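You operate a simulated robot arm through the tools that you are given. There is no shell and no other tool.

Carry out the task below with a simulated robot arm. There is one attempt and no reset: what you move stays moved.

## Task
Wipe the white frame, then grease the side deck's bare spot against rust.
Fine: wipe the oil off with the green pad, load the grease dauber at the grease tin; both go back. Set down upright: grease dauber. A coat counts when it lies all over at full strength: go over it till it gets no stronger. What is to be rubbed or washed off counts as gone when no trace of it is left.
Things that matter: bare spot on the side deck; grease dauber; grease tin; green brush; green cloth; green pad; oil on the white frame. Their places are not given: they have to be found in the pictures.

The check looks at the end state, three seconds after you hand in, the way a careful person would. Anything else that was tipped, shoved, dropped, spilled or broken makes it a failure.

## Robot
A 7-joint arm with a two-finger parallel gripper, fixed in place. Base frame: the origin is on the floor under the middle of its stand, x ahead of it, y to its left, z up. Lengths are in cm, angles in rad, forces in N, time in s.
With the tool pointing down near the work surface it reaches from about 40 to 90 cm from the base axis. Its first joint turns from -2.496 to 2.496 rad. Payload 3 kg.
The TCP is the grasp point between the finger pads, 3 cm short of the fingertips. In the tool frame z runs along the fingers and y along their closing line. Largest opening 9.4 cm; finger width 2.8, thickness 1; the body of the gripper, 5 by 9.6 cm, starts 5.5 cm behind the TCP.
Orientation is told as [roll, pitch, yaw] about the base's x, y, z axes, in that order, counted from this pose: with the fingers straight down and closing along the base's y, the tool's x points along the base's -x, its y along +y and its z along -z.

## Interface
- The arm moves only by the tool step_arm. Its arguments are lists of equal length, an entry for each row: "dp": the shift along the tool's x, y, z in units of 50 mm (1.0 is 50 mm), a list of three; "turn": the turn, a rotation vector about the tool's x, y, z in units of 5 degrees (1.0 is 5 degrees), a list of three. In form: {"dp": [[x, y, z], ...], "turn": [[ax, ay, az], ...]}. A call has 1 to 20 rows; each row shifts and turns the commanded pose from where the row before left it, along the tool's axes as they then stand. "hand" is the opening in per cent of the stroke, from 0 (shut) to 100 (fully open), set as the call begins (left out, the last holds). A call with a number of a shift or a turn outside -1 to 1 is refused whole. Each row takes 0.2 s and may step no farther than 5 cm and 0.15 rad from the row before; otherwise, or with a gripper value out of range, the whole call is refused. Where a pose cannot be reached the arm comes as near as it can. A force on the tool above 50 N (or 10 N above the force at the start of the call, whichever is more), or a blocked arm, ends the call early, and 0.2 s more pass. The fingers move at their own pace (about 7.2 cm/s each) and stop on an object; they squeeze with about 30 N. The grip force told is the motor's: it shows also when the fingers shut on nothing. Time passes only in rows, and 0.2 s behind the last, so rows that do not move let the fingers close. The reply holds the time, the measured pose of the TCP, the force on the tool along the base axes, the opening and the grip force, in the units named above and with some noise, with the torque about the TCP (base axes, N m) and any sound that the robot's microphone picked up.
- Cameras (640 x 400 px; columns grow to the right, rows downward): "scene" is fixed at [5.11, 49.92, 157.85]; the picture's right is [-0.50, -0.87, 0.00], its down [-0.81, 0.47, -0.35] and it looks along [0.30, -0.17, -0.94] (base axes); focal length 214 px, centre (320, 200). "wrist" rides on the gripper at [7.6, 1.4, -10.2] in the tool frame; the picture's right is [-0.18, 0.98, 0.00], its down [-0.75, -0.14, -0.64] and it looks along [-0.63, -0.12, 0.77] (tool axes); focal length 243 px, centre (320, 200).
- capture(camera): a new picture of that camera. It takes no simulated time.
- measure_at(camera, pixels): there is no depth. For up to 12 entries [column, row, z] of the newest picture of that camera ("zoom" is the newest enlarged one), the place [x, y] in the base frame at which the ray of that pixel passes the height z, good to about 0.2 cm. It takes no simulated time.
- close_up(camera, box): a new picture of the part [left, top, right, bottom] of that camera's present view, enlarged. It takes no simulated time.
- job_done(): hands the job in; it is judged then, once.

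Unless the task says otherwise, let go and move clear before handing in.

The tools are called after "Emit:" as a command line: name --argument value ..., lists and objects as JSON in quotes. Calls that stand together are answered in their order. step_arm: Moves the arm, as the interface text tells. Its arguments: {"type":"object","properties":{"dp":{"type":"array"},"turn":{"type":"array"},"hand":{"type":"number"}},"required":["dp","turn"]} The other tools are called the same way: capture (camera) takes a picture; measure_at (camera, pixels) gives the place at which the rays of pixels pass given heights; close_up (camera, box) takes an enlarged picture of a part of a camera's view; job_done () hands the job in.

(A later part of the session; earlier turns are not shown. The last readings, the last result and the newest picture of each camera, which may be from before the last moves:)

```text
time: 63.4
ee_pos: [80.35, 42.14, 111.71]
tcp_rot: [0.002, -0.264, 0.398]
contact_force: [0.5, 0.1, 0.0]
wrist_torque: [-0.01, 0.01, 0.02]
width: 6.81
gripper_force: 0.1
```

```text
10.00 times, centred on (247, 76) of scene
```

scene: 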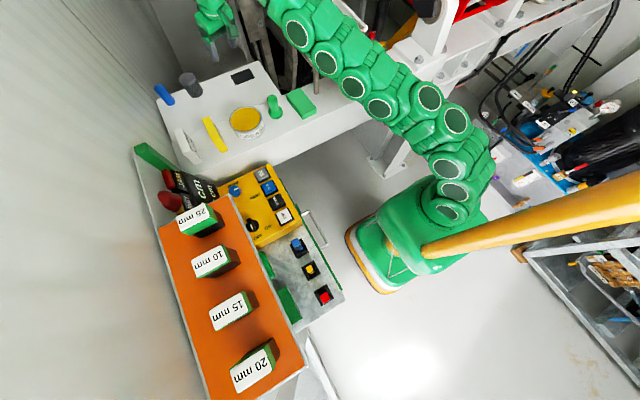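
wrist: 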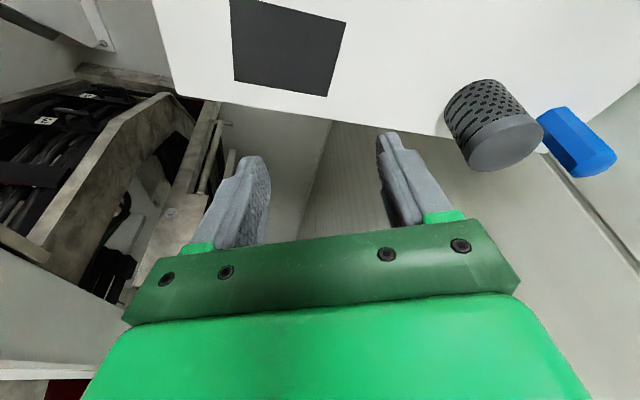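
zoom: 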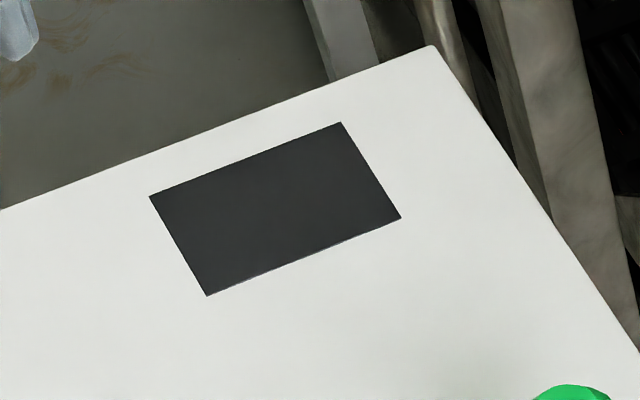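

Both cameras agree on the spot at z = 100.5: x 76.2–81.75, y 36.2–43.8. Now I'll get a precise position for the dauber.

Emit:
measure_at --camera "scene" --pixels '[[275.6, 113.15, 101.2], [271.7, 97, 107.4], [271.7, 97, 107], [245.5, 118.9, 104.8]]'

Emit:
close_up --camera "scene" --box '[215, 90, 295, 140]'

```text
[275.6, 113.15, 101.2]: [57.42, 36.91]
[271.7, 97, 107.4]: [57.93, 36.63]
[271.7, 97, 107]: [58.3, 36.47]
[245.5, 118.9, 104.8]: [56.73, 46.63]
```

```text
8.00 times, centred on (255, 115) of scene
```

zoom: 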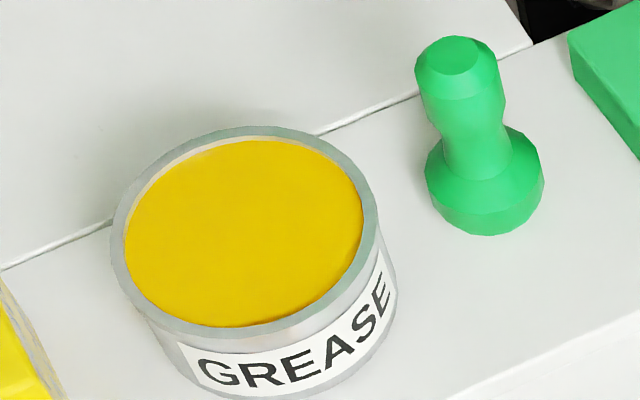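

The dauber axis is at about (57.5,36.9) with its top at z of about 107.6, and the tin centre is at about (56.6,46.7). I'll bring the hand back above the dauber, at z = 113, with an opening of about 5.2 cm.

Emit:
step_arm --dp '[[0.615, 0.1335, -0.492], [0.615, 0.1335, -0.492], [0.615, 0.1335, -0.492], [0.615, 0.1335, -0.492], [0.643, 0.0907, 0.172], [0.643, 0.0907, 0.172], [0.643, 0.0907, 0.172], [0, 0, 0]]' --turn '[[0, 0, 0], [0, 0, 0], [0, 0, 0], [0, 0, 0], [0, 0, 0], [0, 0, 0], [0, 0, 0], [0, 0, 0]]' --hand 55

Emit:
capture --camera "wrist"

Emit:
capture --camera "scene"

```text
time: 65.2
ee_pos: [57.54, 37.26, 113.28]
tcp_rot: [0.001, -0.265, 0.396]
contact_force: [-1.0, 0.0, -0.9]
wrist_torque: [-0.03, 0.01, -0.03]
width: 5.15
gripper_force: 0.0
```

```text
taken
```

wrist: 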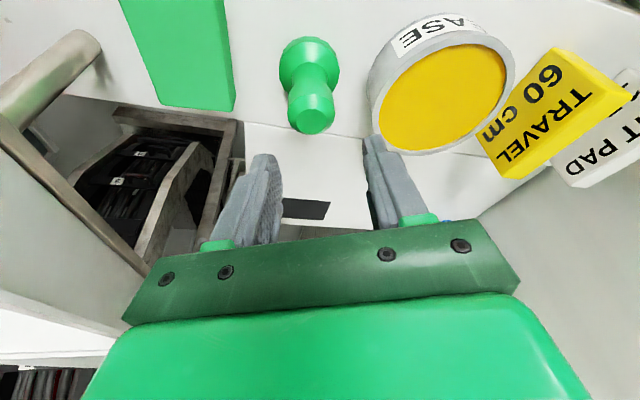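

```text
taken
```

scene: 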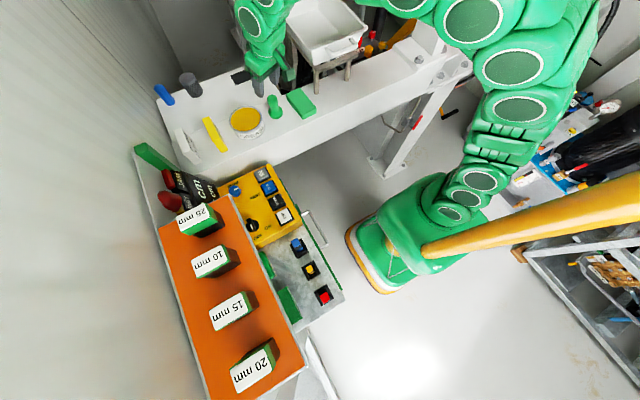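

The dauber appears at wrist (310,85), with its top facet near (312,122). I'll measure it from here to centre the hand.

Emit:
close_up --camera "wrist" --box '[250, 20, 370, 150]'

Emit:
measure_at --camera "wrist" --pixels '[[312, 122, 107.6], [312, 122, 107], [309, 62, 101.2], [309, 62, 102], [444, 100, 104.8]]'

```text
3.08 times, centred on (310, 85) of wrist
```

zoom: 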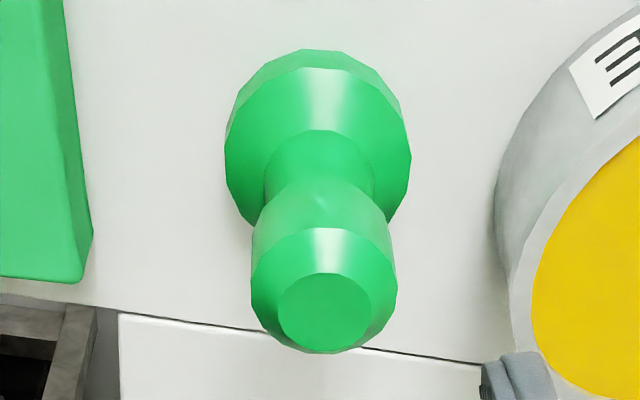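

```text
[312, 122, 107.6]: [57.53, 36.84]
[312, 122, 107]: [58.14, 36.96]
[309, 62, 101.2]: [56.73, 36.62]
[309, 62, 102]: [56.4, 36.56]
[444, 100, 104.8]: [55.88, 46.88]
```

The dauber axis is at about (57.3,36.8) and the fingers straddle it. I'll descend to TCP z of about 106.3.

Emit:
step_arm --dp '[[0.11, -0.0165, 0.332], [0.11, -0.0165, 0.332], [0.11, -0.0165, 0.332], [0.11, -0.0165, 0.332], [0, 0, 0]]' --turn '[[0, 0, 0], [0, 0, 0], [0, 0, 0], [0, 0, 0], [0, 0, 0]]'

Emit:
capture --camera "wrist"

Emit:
close_up --camera "scene" --box '[215, 70, 325, 140]'

```text
time: 66.4
ee_pos: [57.36, 36.75, 106.2]
tcp_rot: [0.002, -0.266, 0.399]
contact_force: [-0.1, -0.2, 0.6]
wrist_torque: [0.0, -0.02, -0.03]
width: 5.17
gripper_force: 0.1
```

```text
taken
```

wrist: 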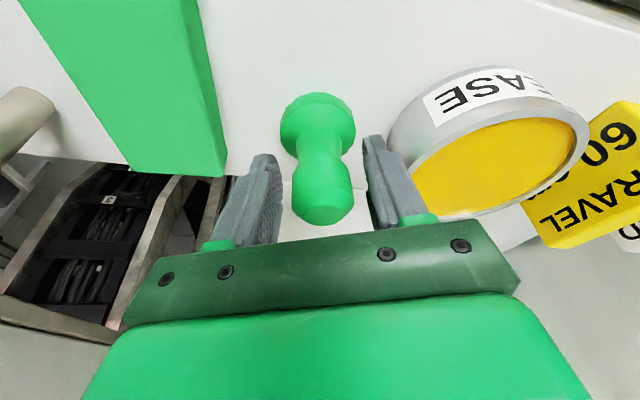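

```text
5.71 times, centred on (270, 105) of scene
```

zoom: 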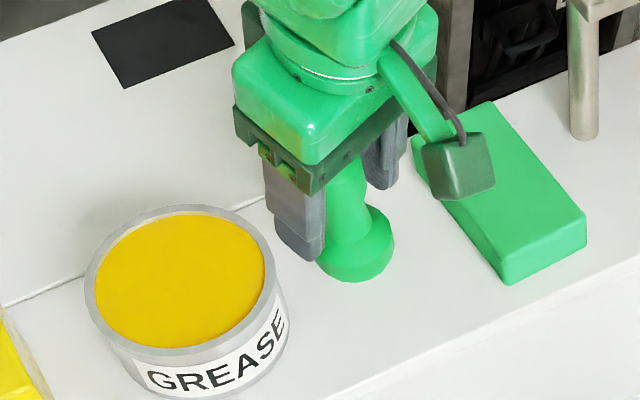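

The bulge is centred at wrist (322,190), right at the TCP's projection. I'll close on it.

Emit:
step_arm --dp '[[0, 0, 0], [0, 0, 0], [0, 0, 0], [0, 0, 0]]' --turn '[[0, 0, 0], [0, 0, 0], [0, 0, 0], [0, 0, 0]]' --hand 0

Emit:
capture --camera "wrist"

```text
time: 67.4
ee_pos: [57.41, 36.76, 106.17]
tcp_rot: [0.001, -0.266, 0.397]
contact_force: [0.8, 0.3, 1.0]
wrist_torque: [-0.02, -0.05, 0.0]
width: 3.18
gripper_force: 29.6
```

```text
taken
```

wrist: 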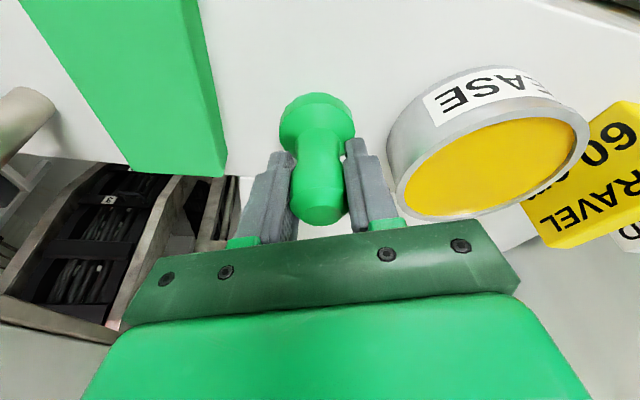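

It's gripped at width 3.18 with 30 N. I'll lift straight up 6 cm, then refine the tin centre from the clearer view.

Emit:
step_arm --dp '[[-0.105, 0, -0.386], [-0.105, 0, -0.386], [-0.105, 0, -0.386], [0, 0, 0]]' --turn '[[0, 0, 0], [0, 0, 0], [0, 0, 0], [0, 0, 0]]'

Emit:
capture --camera "wrist"

Emit:
close_up --camera "scene" --box '[215, 70, 325, 140]'

```text
time: 68.4
ee_pos: [57.18, 36.8, 112.16]
tcp_rot: [0.002, -0.265, 0.399]
contact_force: [-0.8, -1.0, -0.1]
wrist_torque: [0.04, -0.01, 0.01]
width: 3.17
gripper_force: 30.3
```

```text
taken
```

wrist: 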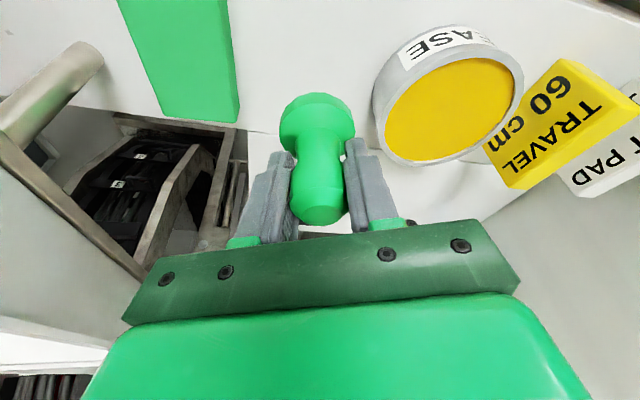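

```text
5.71 times, centred on (270, 105) of scene
```

zoom: 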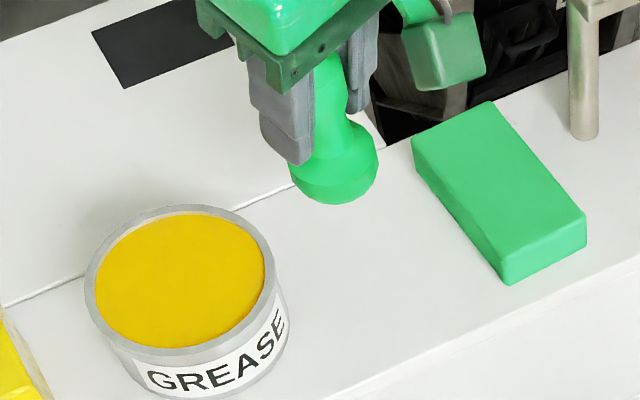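

The dauber is held and clear. I'll measure points around the grease surface to find its centre.

Emit:
close_up --camera "wrist" --box '[360, 15, 540, 175]'

Emit:
measure_at --camera "wrist" --pixels '[[384, 125, 104.4], [514, 92, 104.4], [463, 58, 104.4], [436, 160, 104.4], [410, 80, 104.4], [495, 140, 104.4]]'

```text
2.50 times, centred on (450, 95) of wrist
```

zoom: 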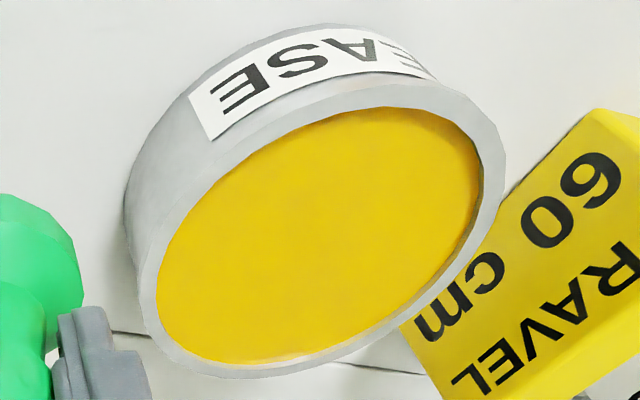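

```text
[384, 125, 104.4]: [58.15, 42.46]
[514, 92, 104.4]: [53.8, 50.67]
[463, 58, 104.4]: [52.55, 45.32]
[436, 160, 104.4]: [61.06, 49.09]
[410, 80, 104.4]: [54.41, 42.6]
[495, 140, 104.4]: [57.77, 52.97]
```

The grease centre is at about (56.4,46.9) with an inner radius of about 4.4. I'll carry the dauber over the tin, staying above the rim.

Emit:
step_arm --dp '[[-0.226, 0.626, -0.015], [-0.226, 0.626, -0.015], [-0.226, 0.626, -0.015], [0, 0, 0]]' --turn '[[0, 0, 0], [0, 0, 0], [0, 0, 0], [0, 0, 0]]'

Emit:
capture --camera "wrist"

Emit:
close_up --camera "scene" --box '[200, 70, 310, 140]'

```text
time: 69.4
ee_pos: [56.59, 46.53, 113.32]
tcp_rot: [0.001, -0.262, 0.399]
contact_force: [0.4, -0.2, -0.5]
wrist_torque: [-0.01, -0.01, 0.0]
width: 3.15
gripper_force: 30.2
```

```text
taken
```

wrist: 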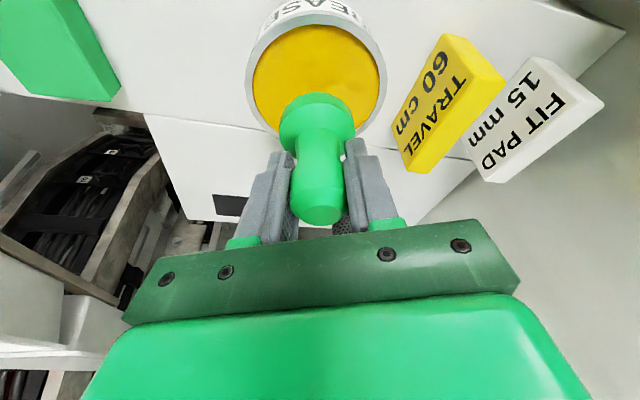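

```text
5.71 times, centred on (255, 105) of scene
```

zoom: 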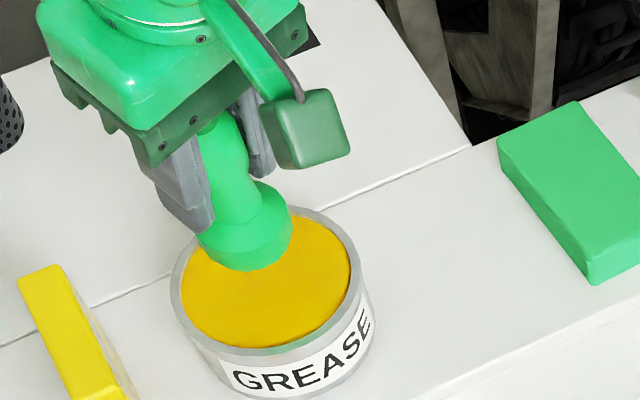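

The dauber foot sits centrally above the grease. I'll lower it gently towards the surface.

Emit:
step_arm --dp '[[0.0735, 0, 0.27], [0.0735, 0, 0.27], [0, 0, 0]]' --turn '[[0, 0, 0], [0, 0, 0], [0, 0, 0]]'

Emit:
step_arm --dp '[[0.008, 0, 0.029], [0.008, 0, 0.029], [0.008, 0, 0.029], [0, 0, 0]]' --turn '[[0, 0, 0], [0, 0, 0], [0, 0, 0], [0, 0, 0]]'

Emit:
close_up --camera "scene" --box '[200, 70, 310, 140]'

```text
time: 70.2
ee_pos: [56.49, 46.64, 110.41]
tcp_rot: [0.002, -0.264, 0.398]
contact_force: [0.3, 0.2, -0.4]
wrist_torque: [0.0, 0.0, -0.02]
width: 3.15
gripper_force: 29.9
```

```text
time: 71.2
ee_pos: [56.6, 46.65, 110.23]
tcp_rot: [0.002, -0.268, 0.398]
contact_force: [4.4, 4.9, 24.2]
wrist_torque: [0.1, -0.12, 0.0]
width: 3.12
gripper_force: 30.1
```

```text
5.71 times, centred on (255, 105) of scene
```

zoom: 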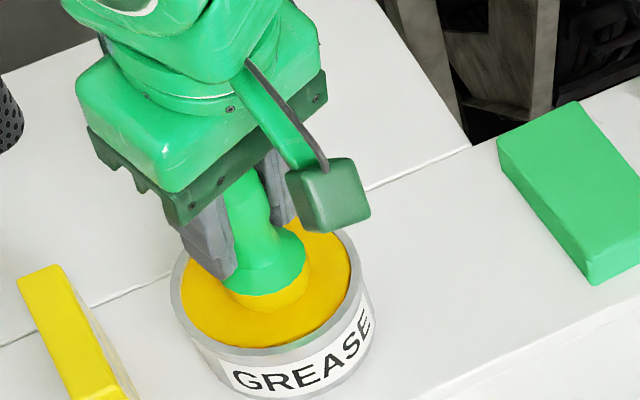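

Contact is 24 N and the foot now shows yellow, so the dauber is loaded. I'll lift it and check the grip and the tin.

Emit:
step_arm --dp '[[-0.132, 0, -0.483], [-0.132, 0, -0.483], [0, 0, 0]]' --turn '[[0, 0, 0], [0, 0, 0], [0, 0, 0]]'

Emit:
capture --camera "wrist"

Emit:
close_up --camera "scene" --box '[200, 70, 310, 140]'

```text
time: 72.0
ee_pos: [56.42, 46.77, 115.19]
tcp_rot: [0.002, -0.265, 0.398]
contact_force: [1.0, 0.0, -1.3]
wrist_torque: [0.02, 0.0, 0.0]
width: 3.11
gripper_force: 30.1
```

```text
taken
```

wrist: 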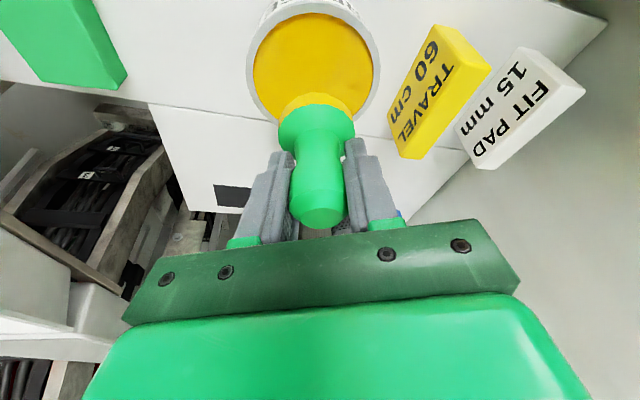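

```text
5.71 times, centred on (255, 105) of scene
```

zoom: 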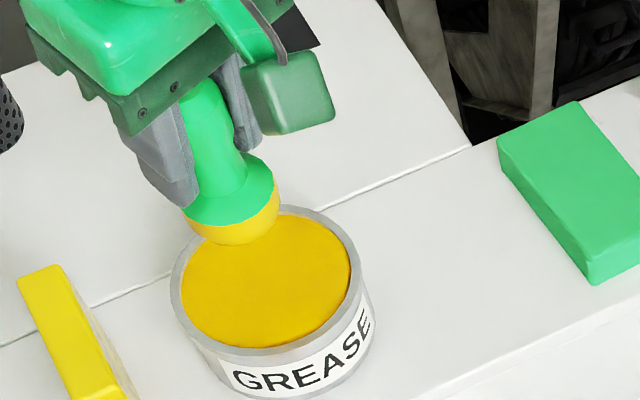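

The foot carries grease evenly and the tin is undisturbed. I'll move above the near corner of the bare spot, around (77.8,38.0), with the foot still well up.

Emit:
step_arm --dp '[[-0.497, -0.546, 0.245], [-0.497, -0.546, 0.245], [-0.497, -0.546, 0.245], [-0.497, -0.546, 0.245], [-0.497, -0.546, 0.245], [-0.497, -0.546, 0.245], [0, 0, 0]]' --turn '[[0, 0, 0], [0, 0, 0], [0, 0, 0], [0, 0, 0], [0, 0, 0], [0, 0, 0], [0, 0, 0]]'

Emit:
capture --camera "wrist"

Emit:
close_up --camera "scene" --box '[200, 40, 300, 110]'

```text
time: 73.6
ee_pos: [77.87, 37.7, 111.85]
tcp_rot: [0.003, -0.263, 0.399]
contact_force: [-0.5, 0.8, -1.1]
wrist_torque: [-0.01, 0.01, -0.02]
width: 3.1
gripper_force: 30.1
```

```text
taken
```

wrist: 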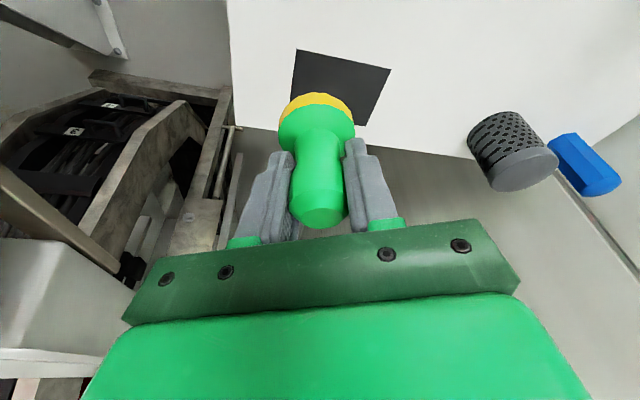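

```text
5.71 times, centred on (250, 75) of scene
```

zoom: 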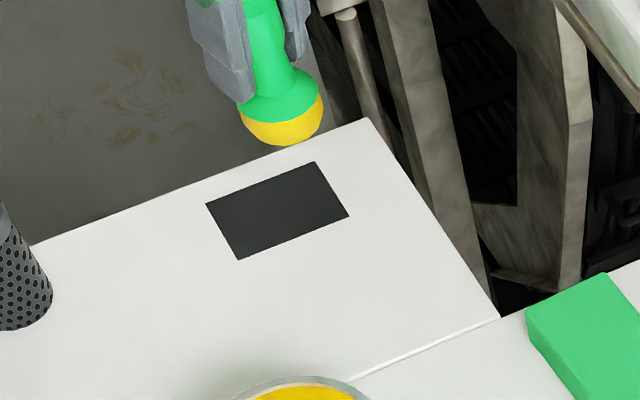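

The foot hovers beyond the spot in the image, as expected from its height. I'll check its projected position before lowering.

Emit:
measure_at --camera "scene" --pixels '[[244.7, 61.5, 106.5], [244.7, 61.5, 107]]'

Emit:
step_arm --dp '[[0.1, 0.02, 0.386], [0.1, 0.02, 0.386], [0, 0, 0]]' --turn '[[0, 0, 0], [0, 0, 0], [0, 0, 0]]'

Emit:
close_up --camera "scene" --box '[200, 40, 300, 110]'

Emit:
capture --camera "wrist"

```text
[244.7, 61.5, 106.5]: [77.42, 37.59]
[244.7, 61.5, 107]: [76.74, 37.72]
```

```text
time: 74.4
ee_pos: [77.8, 38.12, 107.86]
tcp_rot: [0.0, -0.264, 0.4]
contact_force: [-0.8, 0.2, -1.0]
wrist_torque: [-0.01, -0.01, 0.0]
width: 3.08
gripper_force: 29.6
```

```text
5.71 times, centred on (250, 75) of scene
```

zoom: 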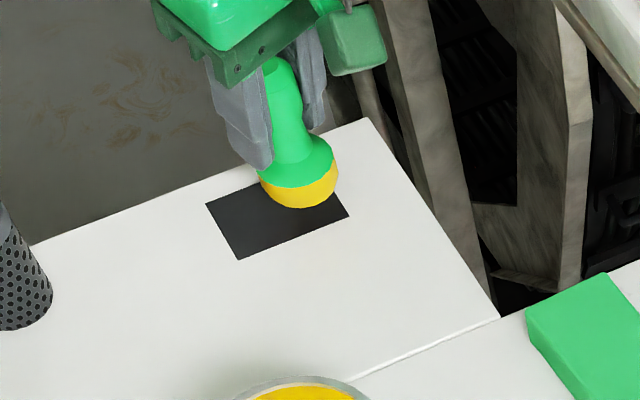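

```text
taken
```

wrist: 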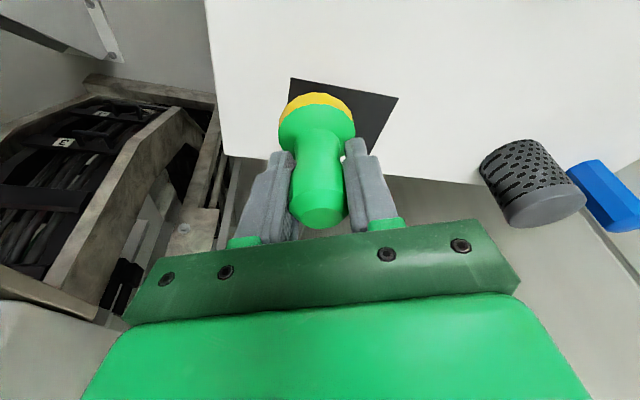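

The foot is about 2 cm above the near-right part of the spot. I'll lower it slowly until it touches.

Emit:
step_arm --dp '[[0.039, 0, 0.145], [0.039, 0, 0.145], [0, 0, 0]]' --turn '[[0, 0, 0], [0, 0, 0], [0, 0, 0]]'

Emit:
step_arm --dp '[[0.004, 0, 0.0145], [0.004, 0, 0.0145], [0, 0, 0]]' --turn '[[0, 0, 0], [0, 0, 0], [0, 0, 0]]'

```text
time: 75.2
ee_pos: [77.89, 38.0, 106.42]
tcp_rot: [0.004, -0.263, 0.397]
contact_force: [-0.3, 0.2, 0.0]
wrist_torque: [-0.03, 0.01, 0.02]
width: 3.11
gripper_force: 30.0
```

```text
time: 76.0
ee_pos: [77.92, 38.12, 106.31]
tcp_rot: [0.002, -0.263, 0.398]
contact_force: [-0.6, 0.0, -0.4]
wrist_torque: [-0.01, -0.02, 0.0]
width: 3.11
gripper_force: 30.1
```

Emit:
step_arm --dp '[[0.005, 0, 0.02], [0.005, 0, 0.02], [0, 0, 0]]' --turn '[[0, 0, 0], [0, 0, 0], [0, 0, 0]]'

```text
time: 76.8
ee_pos: [77.85, 38.03, 106.01]
tcp_rot: [0.001, -0.264, 0.396]
contact_force: [0.1, 0.4, -0.1]
wrist_torque: [0.01, 0.03, 0.0]
width: 3.12
gripper_force: 30.1
```

Emit:
step_arm --dp '[[0.005, 0, 0.02], [0, 0, 0]]' --turn '[[0, 0, 0], [0, 0, 0]]'

Emit:
step_arm --dp '[[0.003, 0, 0.012], [0, 0, 0]]' --turn '[[0, 0, 0], [0, 0, 0]]'

```text
time: 77.4
ee_pos: [77.92, 38.02, 106.04]
tcp_rot: [0.003, -0.265, 0.397]
contact_force: [0.4, -0.3, -0.7]
wrist_torque: [0.0, -0.01, 0.02]
width: 3.1
gripper_force: 30.4
```

```text
time: 78.0
ee_pos: [77.88, 38.1, 106.0]
tcp_rot: [0.002, -0.266, 0.398]
contact_force: [0.4, -1.0, 0.0]
wrist_torque: [0.02, -0.02, 0.01]
width: 3.08
gripper_force: 29.3
```

Emit:
step_arm --dp '[[0.005, 0, 0.02], [0, 0, 0]]' --turn '[[0, 0, 0], [0, 0, 0]]'

Emit:
step_arm --dp '[[0.005, 0, 0.02], [0, 0, 0]]' --turn '[[0, 0, 0], [0, 0, 0]]'

Emit:
close_up --camera "scene" --box '[220, 56, 280, 98]'

```text
time: 78.6
ee_pos: [77.97, 38.14, 105.88]
tcp_rot: [0.002, -0.267, 0.399]
contact_force: [-0.8, 2.5, 7.9]
wrist_torque: [0.01, 0.17, -0.02]
width: 3.1
gripper_force: 30.1
```

```text
time: 79.2
ee_pos: [78.02, 38.05, 105.92]
tcp_rot: [0.001, -0.266, 0.397]
contact_force: [-3.9, 0.9, 16.6]
wrist_torque: [-0.07, 0.41, -0.03]
width: 3.11
gripper_force: 29.5
```

```text
9.52 times, centred on (250, 77) of scene
```

zoom: 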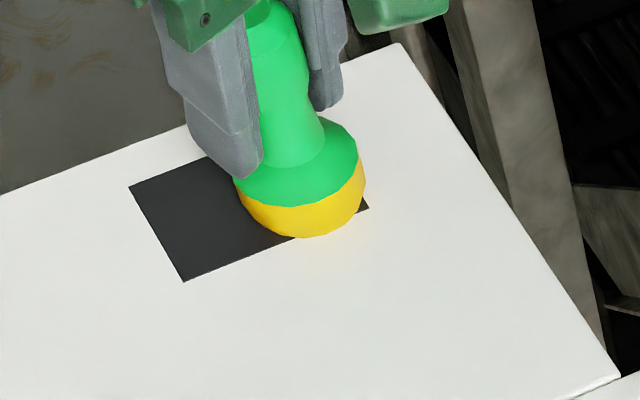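

Contact is 16.6 N with the foot flat on the spot. I'll drag slowly along +y to y of about 42.2.

Emit:
step_arm --dp '[[-0.0511, 0.126, 0.0119], [-0.0511, 0.126, 0.0139], [-0.0511, 0.126, 0.0139], [-0.0511, 0.126, 0.0139], [-0.0511, 0.126, 0.0139], [-0.0511, 0.126, 0.0139], [0, 0, 0]]' --turn '[[0, 0, 0], [0, 0, 0], [0, 0, 0], [0, 0, 0], [0, 0, 0], [0, 0, 0], [0, 0, 0]]'

Emit:
close_up --camera "scene" --box '[220, 56, 280, 98]'

Emit:
capture --camera "wrist"

```text
time: 80.8
ee_pos: [78.01, 42.17, 105.89]
tcp_rot: [0.002, -0.266, 0.397]
contact_force: [-1.8, -9.9, 35.1]
wrist_torque: [-0.48, 0.46, 0.04]
width: 3.08
gripper_force: 29.8
```

```text
9.52 times, centred on (250, 77) of scene
```

zoom: 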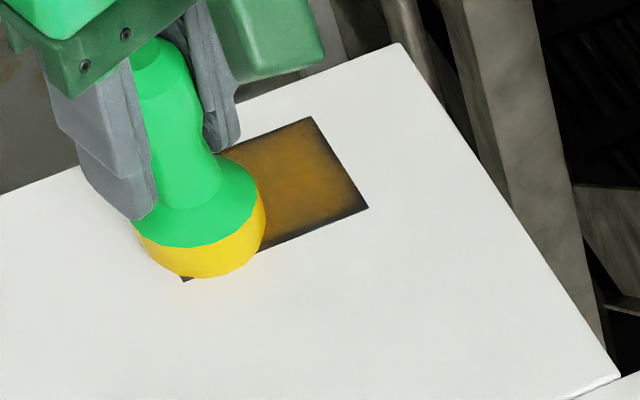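

```text
taken
```

wrist: 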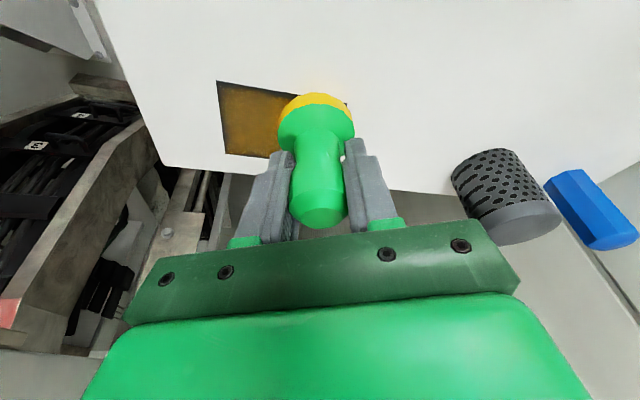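

Grease goes only onto the spot, with a thinner coat towards the edges. Force is 35 N, so I'll ease up slightly, shift to the far half at x of about 80.3, and stroke back.

Emit:
step_arm --dp '[[-0.005, 0, -0.02], [-0.1365, -0.0594, 0.037], [-0.1365, -0.0594, 0.037], [-0.1365, -0.0594, 0.037], [0.0492, -0.121, -0.0133], [0.0492, -0.121, -0.0133], [0.0492, -0.121, -0.0133], [0.0492, -0.121, -0.0133], [0.0492, -0.121, -0.0133], [0.0492, -0.121, -0.0133], [0.0492, -0.121, -0.0133], [0, 0, 0]]' --turn '[[0, 0, 0], [0, 0, 0], [0, 0, 0], [0, 0, 0], [0, 0, 0], [0, 0, 0], [0, 0, 0], [0, 0, 0], [0, 0, 0], [0, 0, 0], [0, 0, 0], [0, 0, 0]]'

Emit:
close_up --camera "scene" --box '[220, 56, 280, 98]'

Emit:
capture --camera "wrist"

```text
time: 83.4
ee_pos: [80.16, 37.57, 105.94]
tcp_rot: [0.001, -0.264, 0.399]
contact_force: [-1.7, -2.1, 5.3]
wrist_torque: [-0.11, 0.15, 0.03]
width: 3.09
gripper_force: 29.8
```

```text
9.52 times, centred on (250, 77) of scene
```

zoom: 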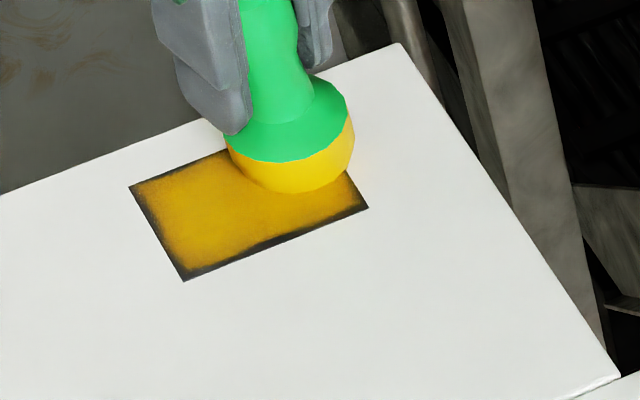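

```text
taken
```

wrist: 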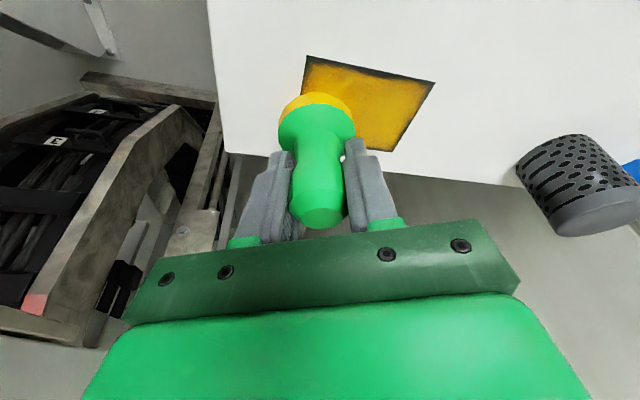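

The coat is building up, with only the borders still dark. I'll run the foot centre along the far edge, x of about 81.1 from y = 36.9 to 43.2, with a bit more pressure.

Emit:
step_arm --dp '[[-0.056, -0.098, 0.026], [-0.0586, -0.098, 0.016], [-0.0524, 0.129, 0.0142], [-0.0524, 0.129, 0.0142], [-0.0524, 0.129, 0.0142], [-0.0524, 0.129, 0.0142], [-0.0524, 0.129, 0.0142], [-0.0524, 0.129, 0.0142], [-0.0524, 0.129, 0.0142], [-0.0524, 0.129, 0.0142], [-0.0524, 0.129, 0.0142], [0, 0, 0]]' --turn '[[0, 0, 0], [0, 0, 0], [0, 0, 0], [0, 0, 0], [0, 0, 0], [0, 0, 0], [0, 0, 0], [0, 0, 0], [0, 0, 0], [0, 0, 0], [0, 0, 0], [0, 0, 0]]'

Emit:
close_up --camera "scene" --box '[220, 56, 280, 98]'

Emit:
capture --camera "wrist"

```text
time: 86.0
ee_pos: [81.03, 43.27, 105.86]
tcp_rot: [0.001, -0.266, 0.399]
contact_force: [0.7, 1.2, 9.8]
wrist_torque: [-0.03, 0.13, 0.01]
width: 3.06
gripper_force: 29.8
```

```text
9.52 times, centred on (250, 77) of scene
```

zoom: 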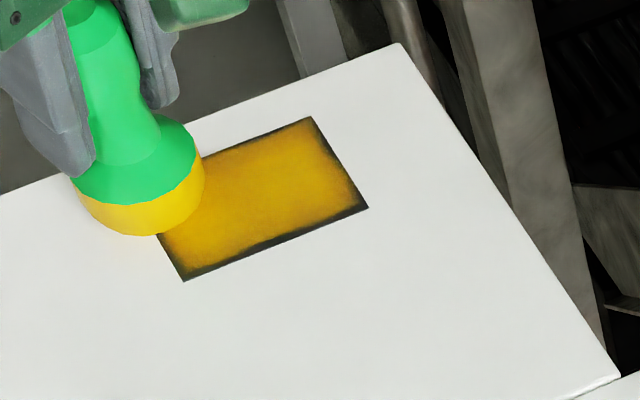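

```text
taken
```

wrist: 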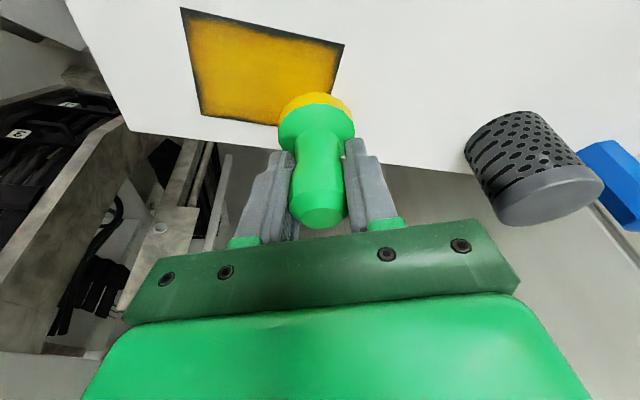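

The far edge is better. Next I'll run down the left edge at y of about 43.2, then along the near edge at x of about 76.7.

Emit:
step_arm --dp '[[0.13, 0.0556, -0.025], [0.1275, 0.0556, -0.0346], [0.1275, 0.0556, -0.0346], [0.1275, 0.0556, -0.0346], [0.1275, 0.0556, -0.0346], [0.1275, 0.0556, -0.0346], [0.054, -0.133, -0.0147], [0.054, -0.133, -0.0147], [0.054, -0.133, -0.0147], [0.054, -0.133, -0.0147], [0.054, -0.133, -0.0147], [0.054, -0.133, -0.0147], [0.054, -0.133, -0.0147], [0.054, -0.133, -0.0147], [0.054, -0.133, -0.0147], [0, 0, 0]]' --turn '[[0, 0, 0], [0, 0, 0], [0, 0, 0], [0, 0, 0], [0, 0, 0], [0, 0, 0], [0, 0, 0], [0, 0, 0], [0, 0, 0], [0, 0, 0], [0, 0, 0], [0, 0, 0], [0, 0, 0], [0, 0, 0], [0, 0, 0], [0, 0, 0]]'

Emit:
close_up --camera "scene" --box '[220, 56, 280, 98]'

Emit:
capture --camera "wrist"

```text
time: 89.2
ee_pos: [76.94, 37.35, 105.82]
tcp_rot: [0.002, -0.27, 0.399]
contact_force: [-0.3, -0.9, 11.7]
wrist_torque: [-0.11, 0.21, 0.0]
width: 3.09
gripper_force: 29.5
stopped in row 15: the force on the tool passed its limit at 51 N (the readings are from after the stop); the commanded pose is now the measured one
```

```text
9.52 times, centred on (250, 77) of scene
```

zoom: 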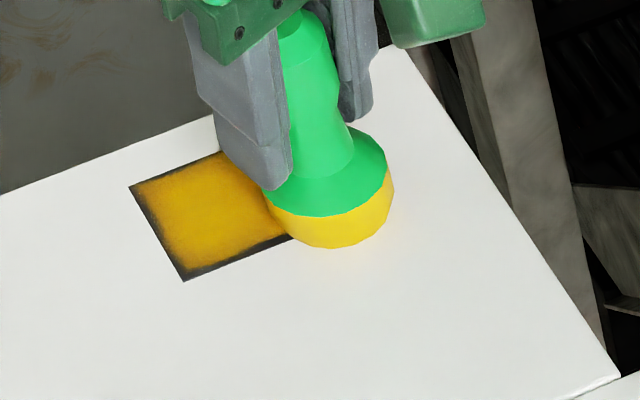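

```text
taken
```

wrist: 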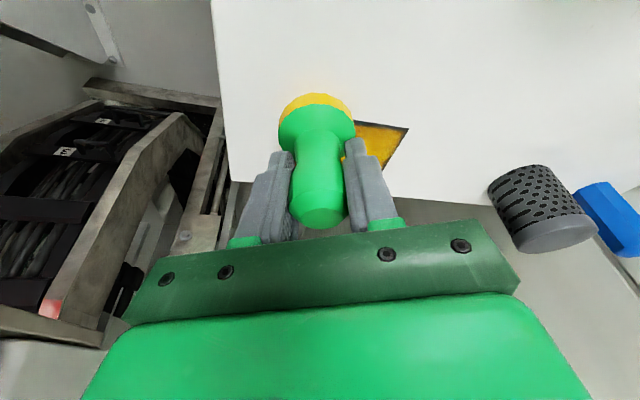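

The near and left borders are still dark even though the foot passed there, so either the load has run out or the foot is offset from the TCP. I'll measure the foot's actual position in this picture.

Emit:
measure_at --camera "zoom" --pixels '[[328, 190, 101.6], [330, 248, 100.5], [262, 192, 101.6], [393, 180, 101.6]]'

Emit:
close_up --camera "scene" --box '[232, 60, 268, 86]'

```text
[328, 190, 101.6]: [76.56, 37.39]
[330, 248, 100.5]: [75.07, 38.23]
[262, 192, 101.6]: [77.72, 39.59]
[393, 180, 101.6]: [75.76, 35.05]
```

```text
15.38 times, centred on (250, 73) of scene
```

zoom: 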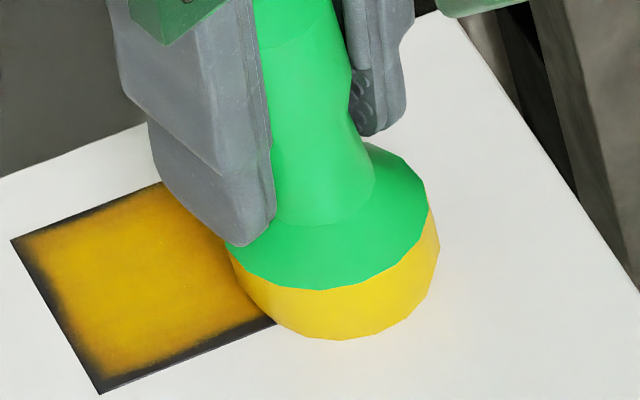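

The foot is right at the TCP, about (76.7,37.3), so the dauber must have run out of grease. I'll lift, look at the spot, and go back to the tin to reload.

Emit:
step_arm --dp '[[-0.131, 0, -0.4825], [-0.131, 0, -0.4825], [0.468, 0.551, -0.213], [0.468, 0.551, -0.213], [0.468, 0.551, -0.213], [0.468, 0.551, -0.213], [0.468, 0.551, -0.213], [0.468, 0.551, -0.213], [0, 0, 0]]' --turn '[[0, 0, 0], [0, 0, 0], [0, 0, 0], [0, 0, 0], [0, 0, 0], [0, 0, 0], [0, 0, 0], [0, 0, 0], [0, 0, 0]]'

Emit:
capture --camera "wrist"

Emit:
close_up --camera "scene" --box '[200, 50, 310, 140]'

Emit:
close_up --camera "scene" --box '[220, 56, 280, 98]'

```text
time: 91.2
ee_pos: [56.27, 46.44, 113.19]
tcp_rot: [0.001, -0.265, 0.398]
contact_force: [-0.7, 0.3, -0.8]
wrist_torque: [-0.03, -0.02, -0.05]
width: 3.11
gripper_force: 30.0
```

```text
taken
```

wrist: 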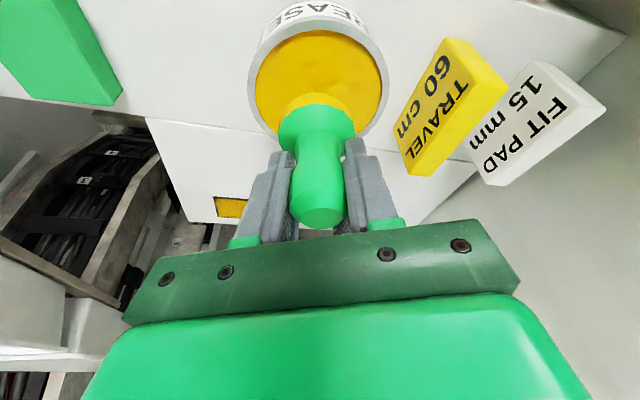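

```text
4.44 times, centred on (255, 95) of scene
```

zoom: 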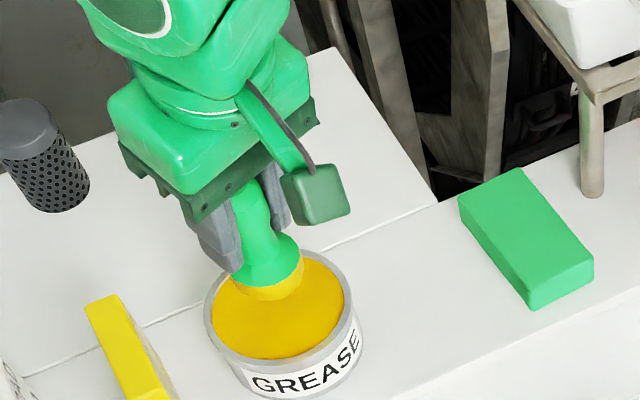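

```text
9.52 times, centred on (250, 77) of scene
```

zoom: 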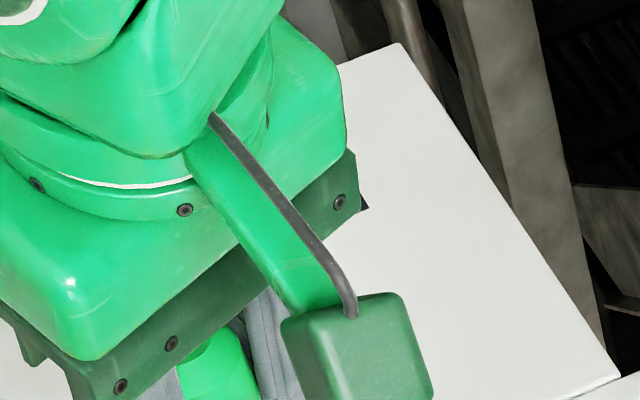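

I'm over the tin at (56.3,46.4). I'll lower the foot into the grease again.

Emit:
step_arm --dp '[[0.076, 0, 0.28], [0.076, 0, 0.28], [0.0105, 0, 0.0386], [0, 0, 0]]' --turn '[[0, 0, 0], [0, 0, 0], [0, 0, 0], [0, 0, 0]]'

Emit:
step_arm --dp '[[0.008, 0, 0.029], [0.008, 0, 0.029], [0, 0, 0], [0, 0, 0]]' --turn '[[0, 0, 0], [0, 0, 0], [0, 0, 0], [0, 0, 0]]'

```text
time: 92.2
ee_pos: [56.37, 46.57, 110.34]
tcp_rot: [0.002, -0.268, 0.397]
contact_force: [-3.4, -1.4, 10.0]
wrist_torque: [-0.19, 0.36, 0.01]
width: 3.1
gripper_force: 29.7
```

```text
time: 93.0
ee_pos: [56.46, 46.49, 110.27]
tcp_rot: [0.002, -0.272, 0.397]
contact_force: [-1.7, -2.5, 14.3]
wrist_torque: [-0.27, 0.33, 0.01]
width: 3.09
gripper_force: 30.3
stopped in row 3: the force on the tool passed its limit at 51 N (the readings are from after the stop); the commanded pose is now the measured one
```

It's loaded again, with firm contact at 110.3. I'll lift and go to the near-left corner, around (77,43).

Emit:
step_arm --dp '[[-0.105, 0, -0.386], [-0.105, 0, -0.386], [-0.529, -0.372, 0.282], [-0.529, -0.372, 0.282], [-0.529, -0.372, 0.282], [-0.529, -0.372, 0.282], [-0.529, -0.372, 0.282], [-0.529, -0.372, 0.282], [0, 0, 0]]' --turn '[[0, 0, 0], [0, 0, 0], [0, 0, 0], [0, 0, 0], [0, 0, 0], [0, 0, 0], [0, 0, 0], [0, 0, 0], [0, 0, 0]]'

Emit:
capture --camera "wrist"

Emit:
close_up --camera "scene" --box '[220, 56, 280, 98]'

```text
time: 95.0
ee_pos: [77.12, 43.03, 110.13]
tcp_rot: [0.002, -0.271, 0.397]
contact_force: [-0.4, -0.1, -0.5]
wrist_torque: [-0.01, 0.03, 0.01]
width: 3.08
gripper_force: 29.5
```

```text
taken
```

wrist: 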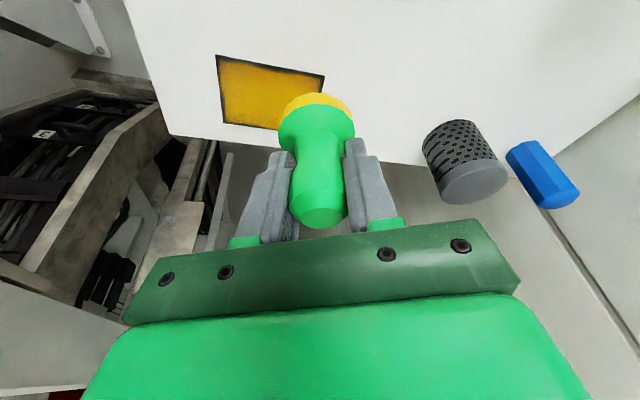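

```text
9.52 times, centred on (250, 77) of scene
```

zoom: 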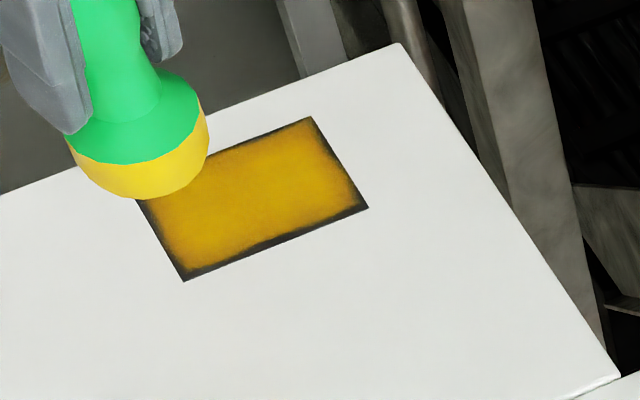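

The spot is mostly golden, with dark borders along the near, left and right edges. I'll lower at the near-left corner.

Emit:
step_arm --dp '[[0.1015, 0, 0.3665], [0.1015, 0, 0.3665], [0, 0, 0]]' --turn '[[0, 0, 0], [0, 0, 0], [0, 0, 0]]'

Emit:
step_arm --dp '[[0.008, 0, 0.029], [0.008, 0, 0.029], [0, 0, 0]]' --turn '[[0, 0, 0], [0, 0, 0], [0, 0, 0]]'

```text
time: 95.8
ee_pos: [77.16, 43.04, 106.39]
tcp_rot: [0.003, -0.27, 0.398]
contact_force: [1.4, 0.2, -0.2]
wrist_torque: [-0.03, 0.01, 0.0]
width: 3.1
gripper_force: 29.5
```

```text
time: 96.5
ee_pos: [77.04, 43.11, 106.11]
tcp_rot: [0.003, -0.271, 0.399]
contact_force: [-0.2, -0.5, -0.6]
wrist_torque: [0.02, 0.03, -0.03]
width: 3.1
gripper_force: 30.6
```

Emit:
step_arm --dp '[[0.006, 0, 0.022], [0.006, 0, 0.022], [0, 0, 0]]' --turn '[[0, 0, 0], [0, 0, 0], [0, 0, 0]]'

```text
time: 97.3
ee_pos: [77.12, 43.06, 105.98]
tcp_rot: [0.002, -0.274, 0.398]
contact_force: [1.0, -0.5, 15.4]
wrist_torque: [-0.18, 0.17, 0.0]
width: 3.06
gripper_force: 30.2
```

Contact is 15.4 N. I'll stroke along the near edge towards y of about 36.9.

Emit:
step_arm --dp '[[0.0593, -0.1236, -0.0165], [0.0593, -0.1236, -0.0165], [0.0593, -0.1236, -0.0165], [0.0593, -0.1236, -0.0165], [0.0593, -0.1236, -0.0165], [0.0593, -0.1236, -0.0165], [0.0593, -0.1236, -0.0165], [0.0593, -0.1236, -0.0165], [0.0593, -0.1236, -0.0165], [0, 0, 0]]' --turn '[[0, 0, 0], [0, 0, 0], [0, 0, 0], [0, 0, 0], [0, 0, 0], [0, 0, 0], [0, 0, 0], [0, 0, 0], [0, 0, 0], [0, 0, 0]]'

Emit:
close_up --camera "scene" --box '[220, 56, 280, 98]'

```text
time: 99.5
ee_pos: [76.55, 37.07, 105.89]
tcp_rot: [0.003, -0.273, 0.399]
contact_force: [-3.1, 12.7, 44.5]
wrist_torque: [0.26, 0.69, -0.14]
width: 3.09
gripper_force: 30.3
```

```text
9.52 times, centred on (250, 77) of scene
```

zoom: 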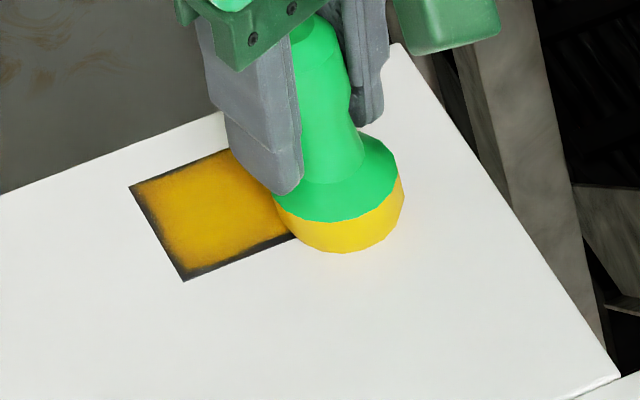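

The near border still looks dark after that pass. I'll compare at high zoom before going on.

Emit:
close_up --camera "scene" --box '[232, 60, 268, 86]'

Emit:
close_up --camera "wrist" --box '[260, 60, 460, 200]'

```text
15.38 times, centred on (250, 73) of scene
```

zoom: 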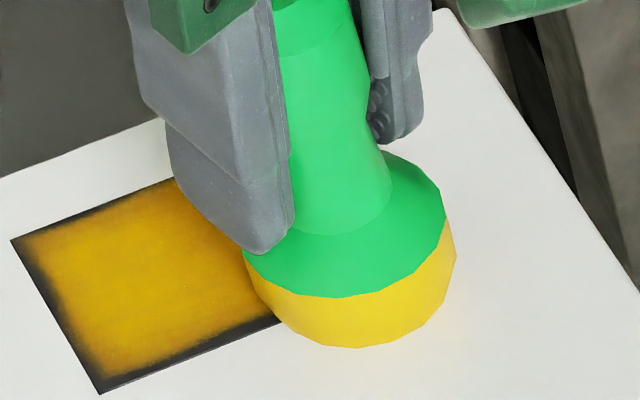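

```text
2.86 times, centred on (360, 130) of wrist
```

zoom: 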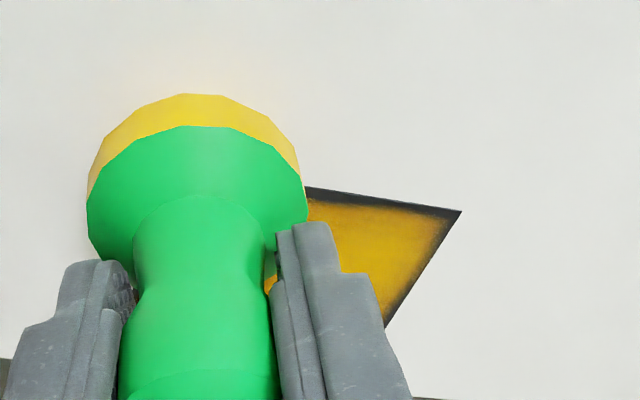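

The border looks unchanged from before, so it may just be how the layer's edge is drawn. I'll lift and study the whole patch closely from the wrist camera.

Emit:
step_arm --dp '[[-0.107, 0, -0.385], [-0.107, 0, -0.385], [0.3, 0.3, -0.2], [0.3, 0.3, -0.2], [0, 0, 0]]' --turn '[[0, 0, 0], [0, 0, 0], [0, 0, 0], [0, 0, 0], [0, 0, 0]]'

Emit:
capture --camera "wrist"

Emit:
close_up --camera "scene" --box '[226, 62, 262, 92]'

```text
time: 100.8
ee_pos: [72.27, 38.42, 110.88]
tcp_rot: [0.003, -0.27, 0.398]
contact_force: [0.5, -0.5, -0.4]
wrist_torque: [-0.01, 0.02, -0.04]
width: 3.1
gripper_force: 30.0
```

```text
taken
```

wrist: 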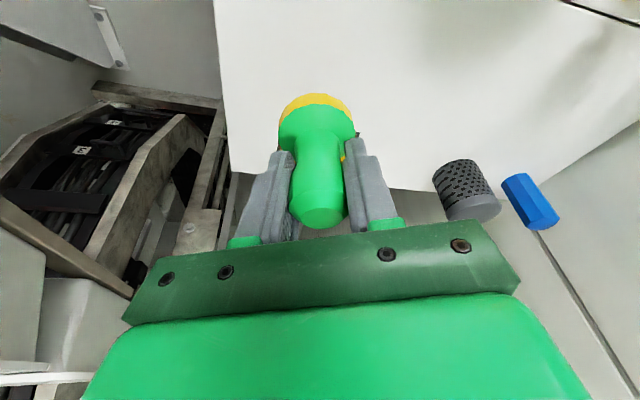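

```text
13.33 times, centred on (244, 77) of scene
```

zoom: 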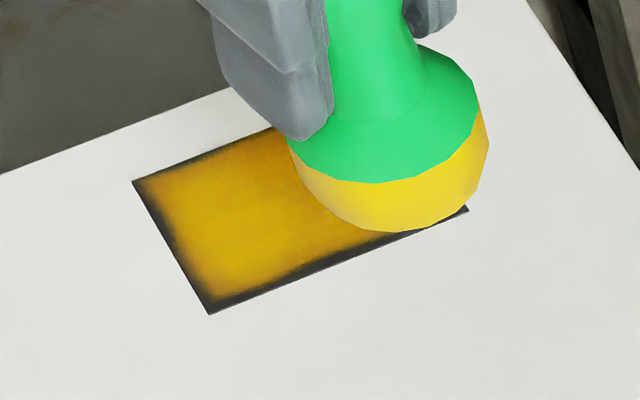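

The foot hides part of the patch. I'll move aside to y of about 47.5 so the scene camera sees all of it.

Emit:
step_arm --dp '[[-0.485, 0.463, -0.072], [-0.485, 0.463, -0.072], [-0.485, 0.463, -0.072], [0, 0, 0]]' --turn '[[0, 0, 0], [0, 0, 0], [0, 0, 0], [0, 0, 0]]'

Emit:
close_up --camera "scene" --box '[226, 62, 262, 92]'

Emit:
capture --camera "wrist"

```text
time: 101.8
ee_pos: [75.88, 47.38, 113.88]
tcp_rot: [0.002, -0.27, 0.399]
contact_force: [0.2, 0.0, -1.2]
wrist_torque: [0.0, -0.01, 0.02]
width: 3.09
gripper_force: 30.3
```

```text
13.33 times, centred on (244, 77) of scene
```

zoom: 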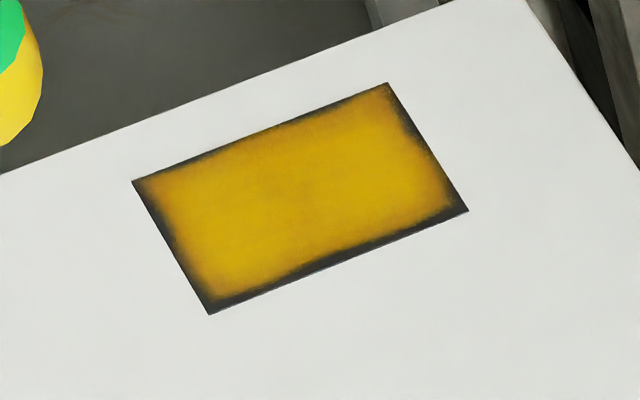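

```text
taken
```

wrist: 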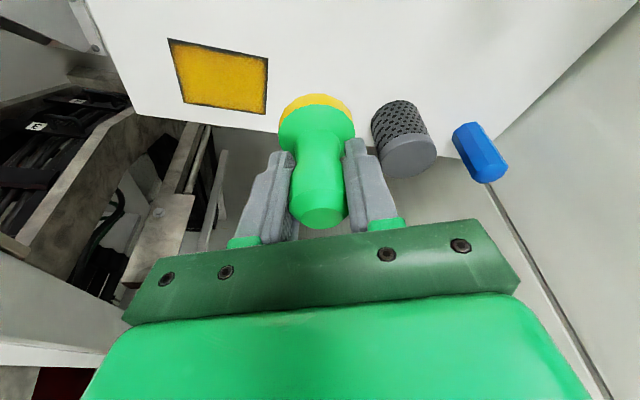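

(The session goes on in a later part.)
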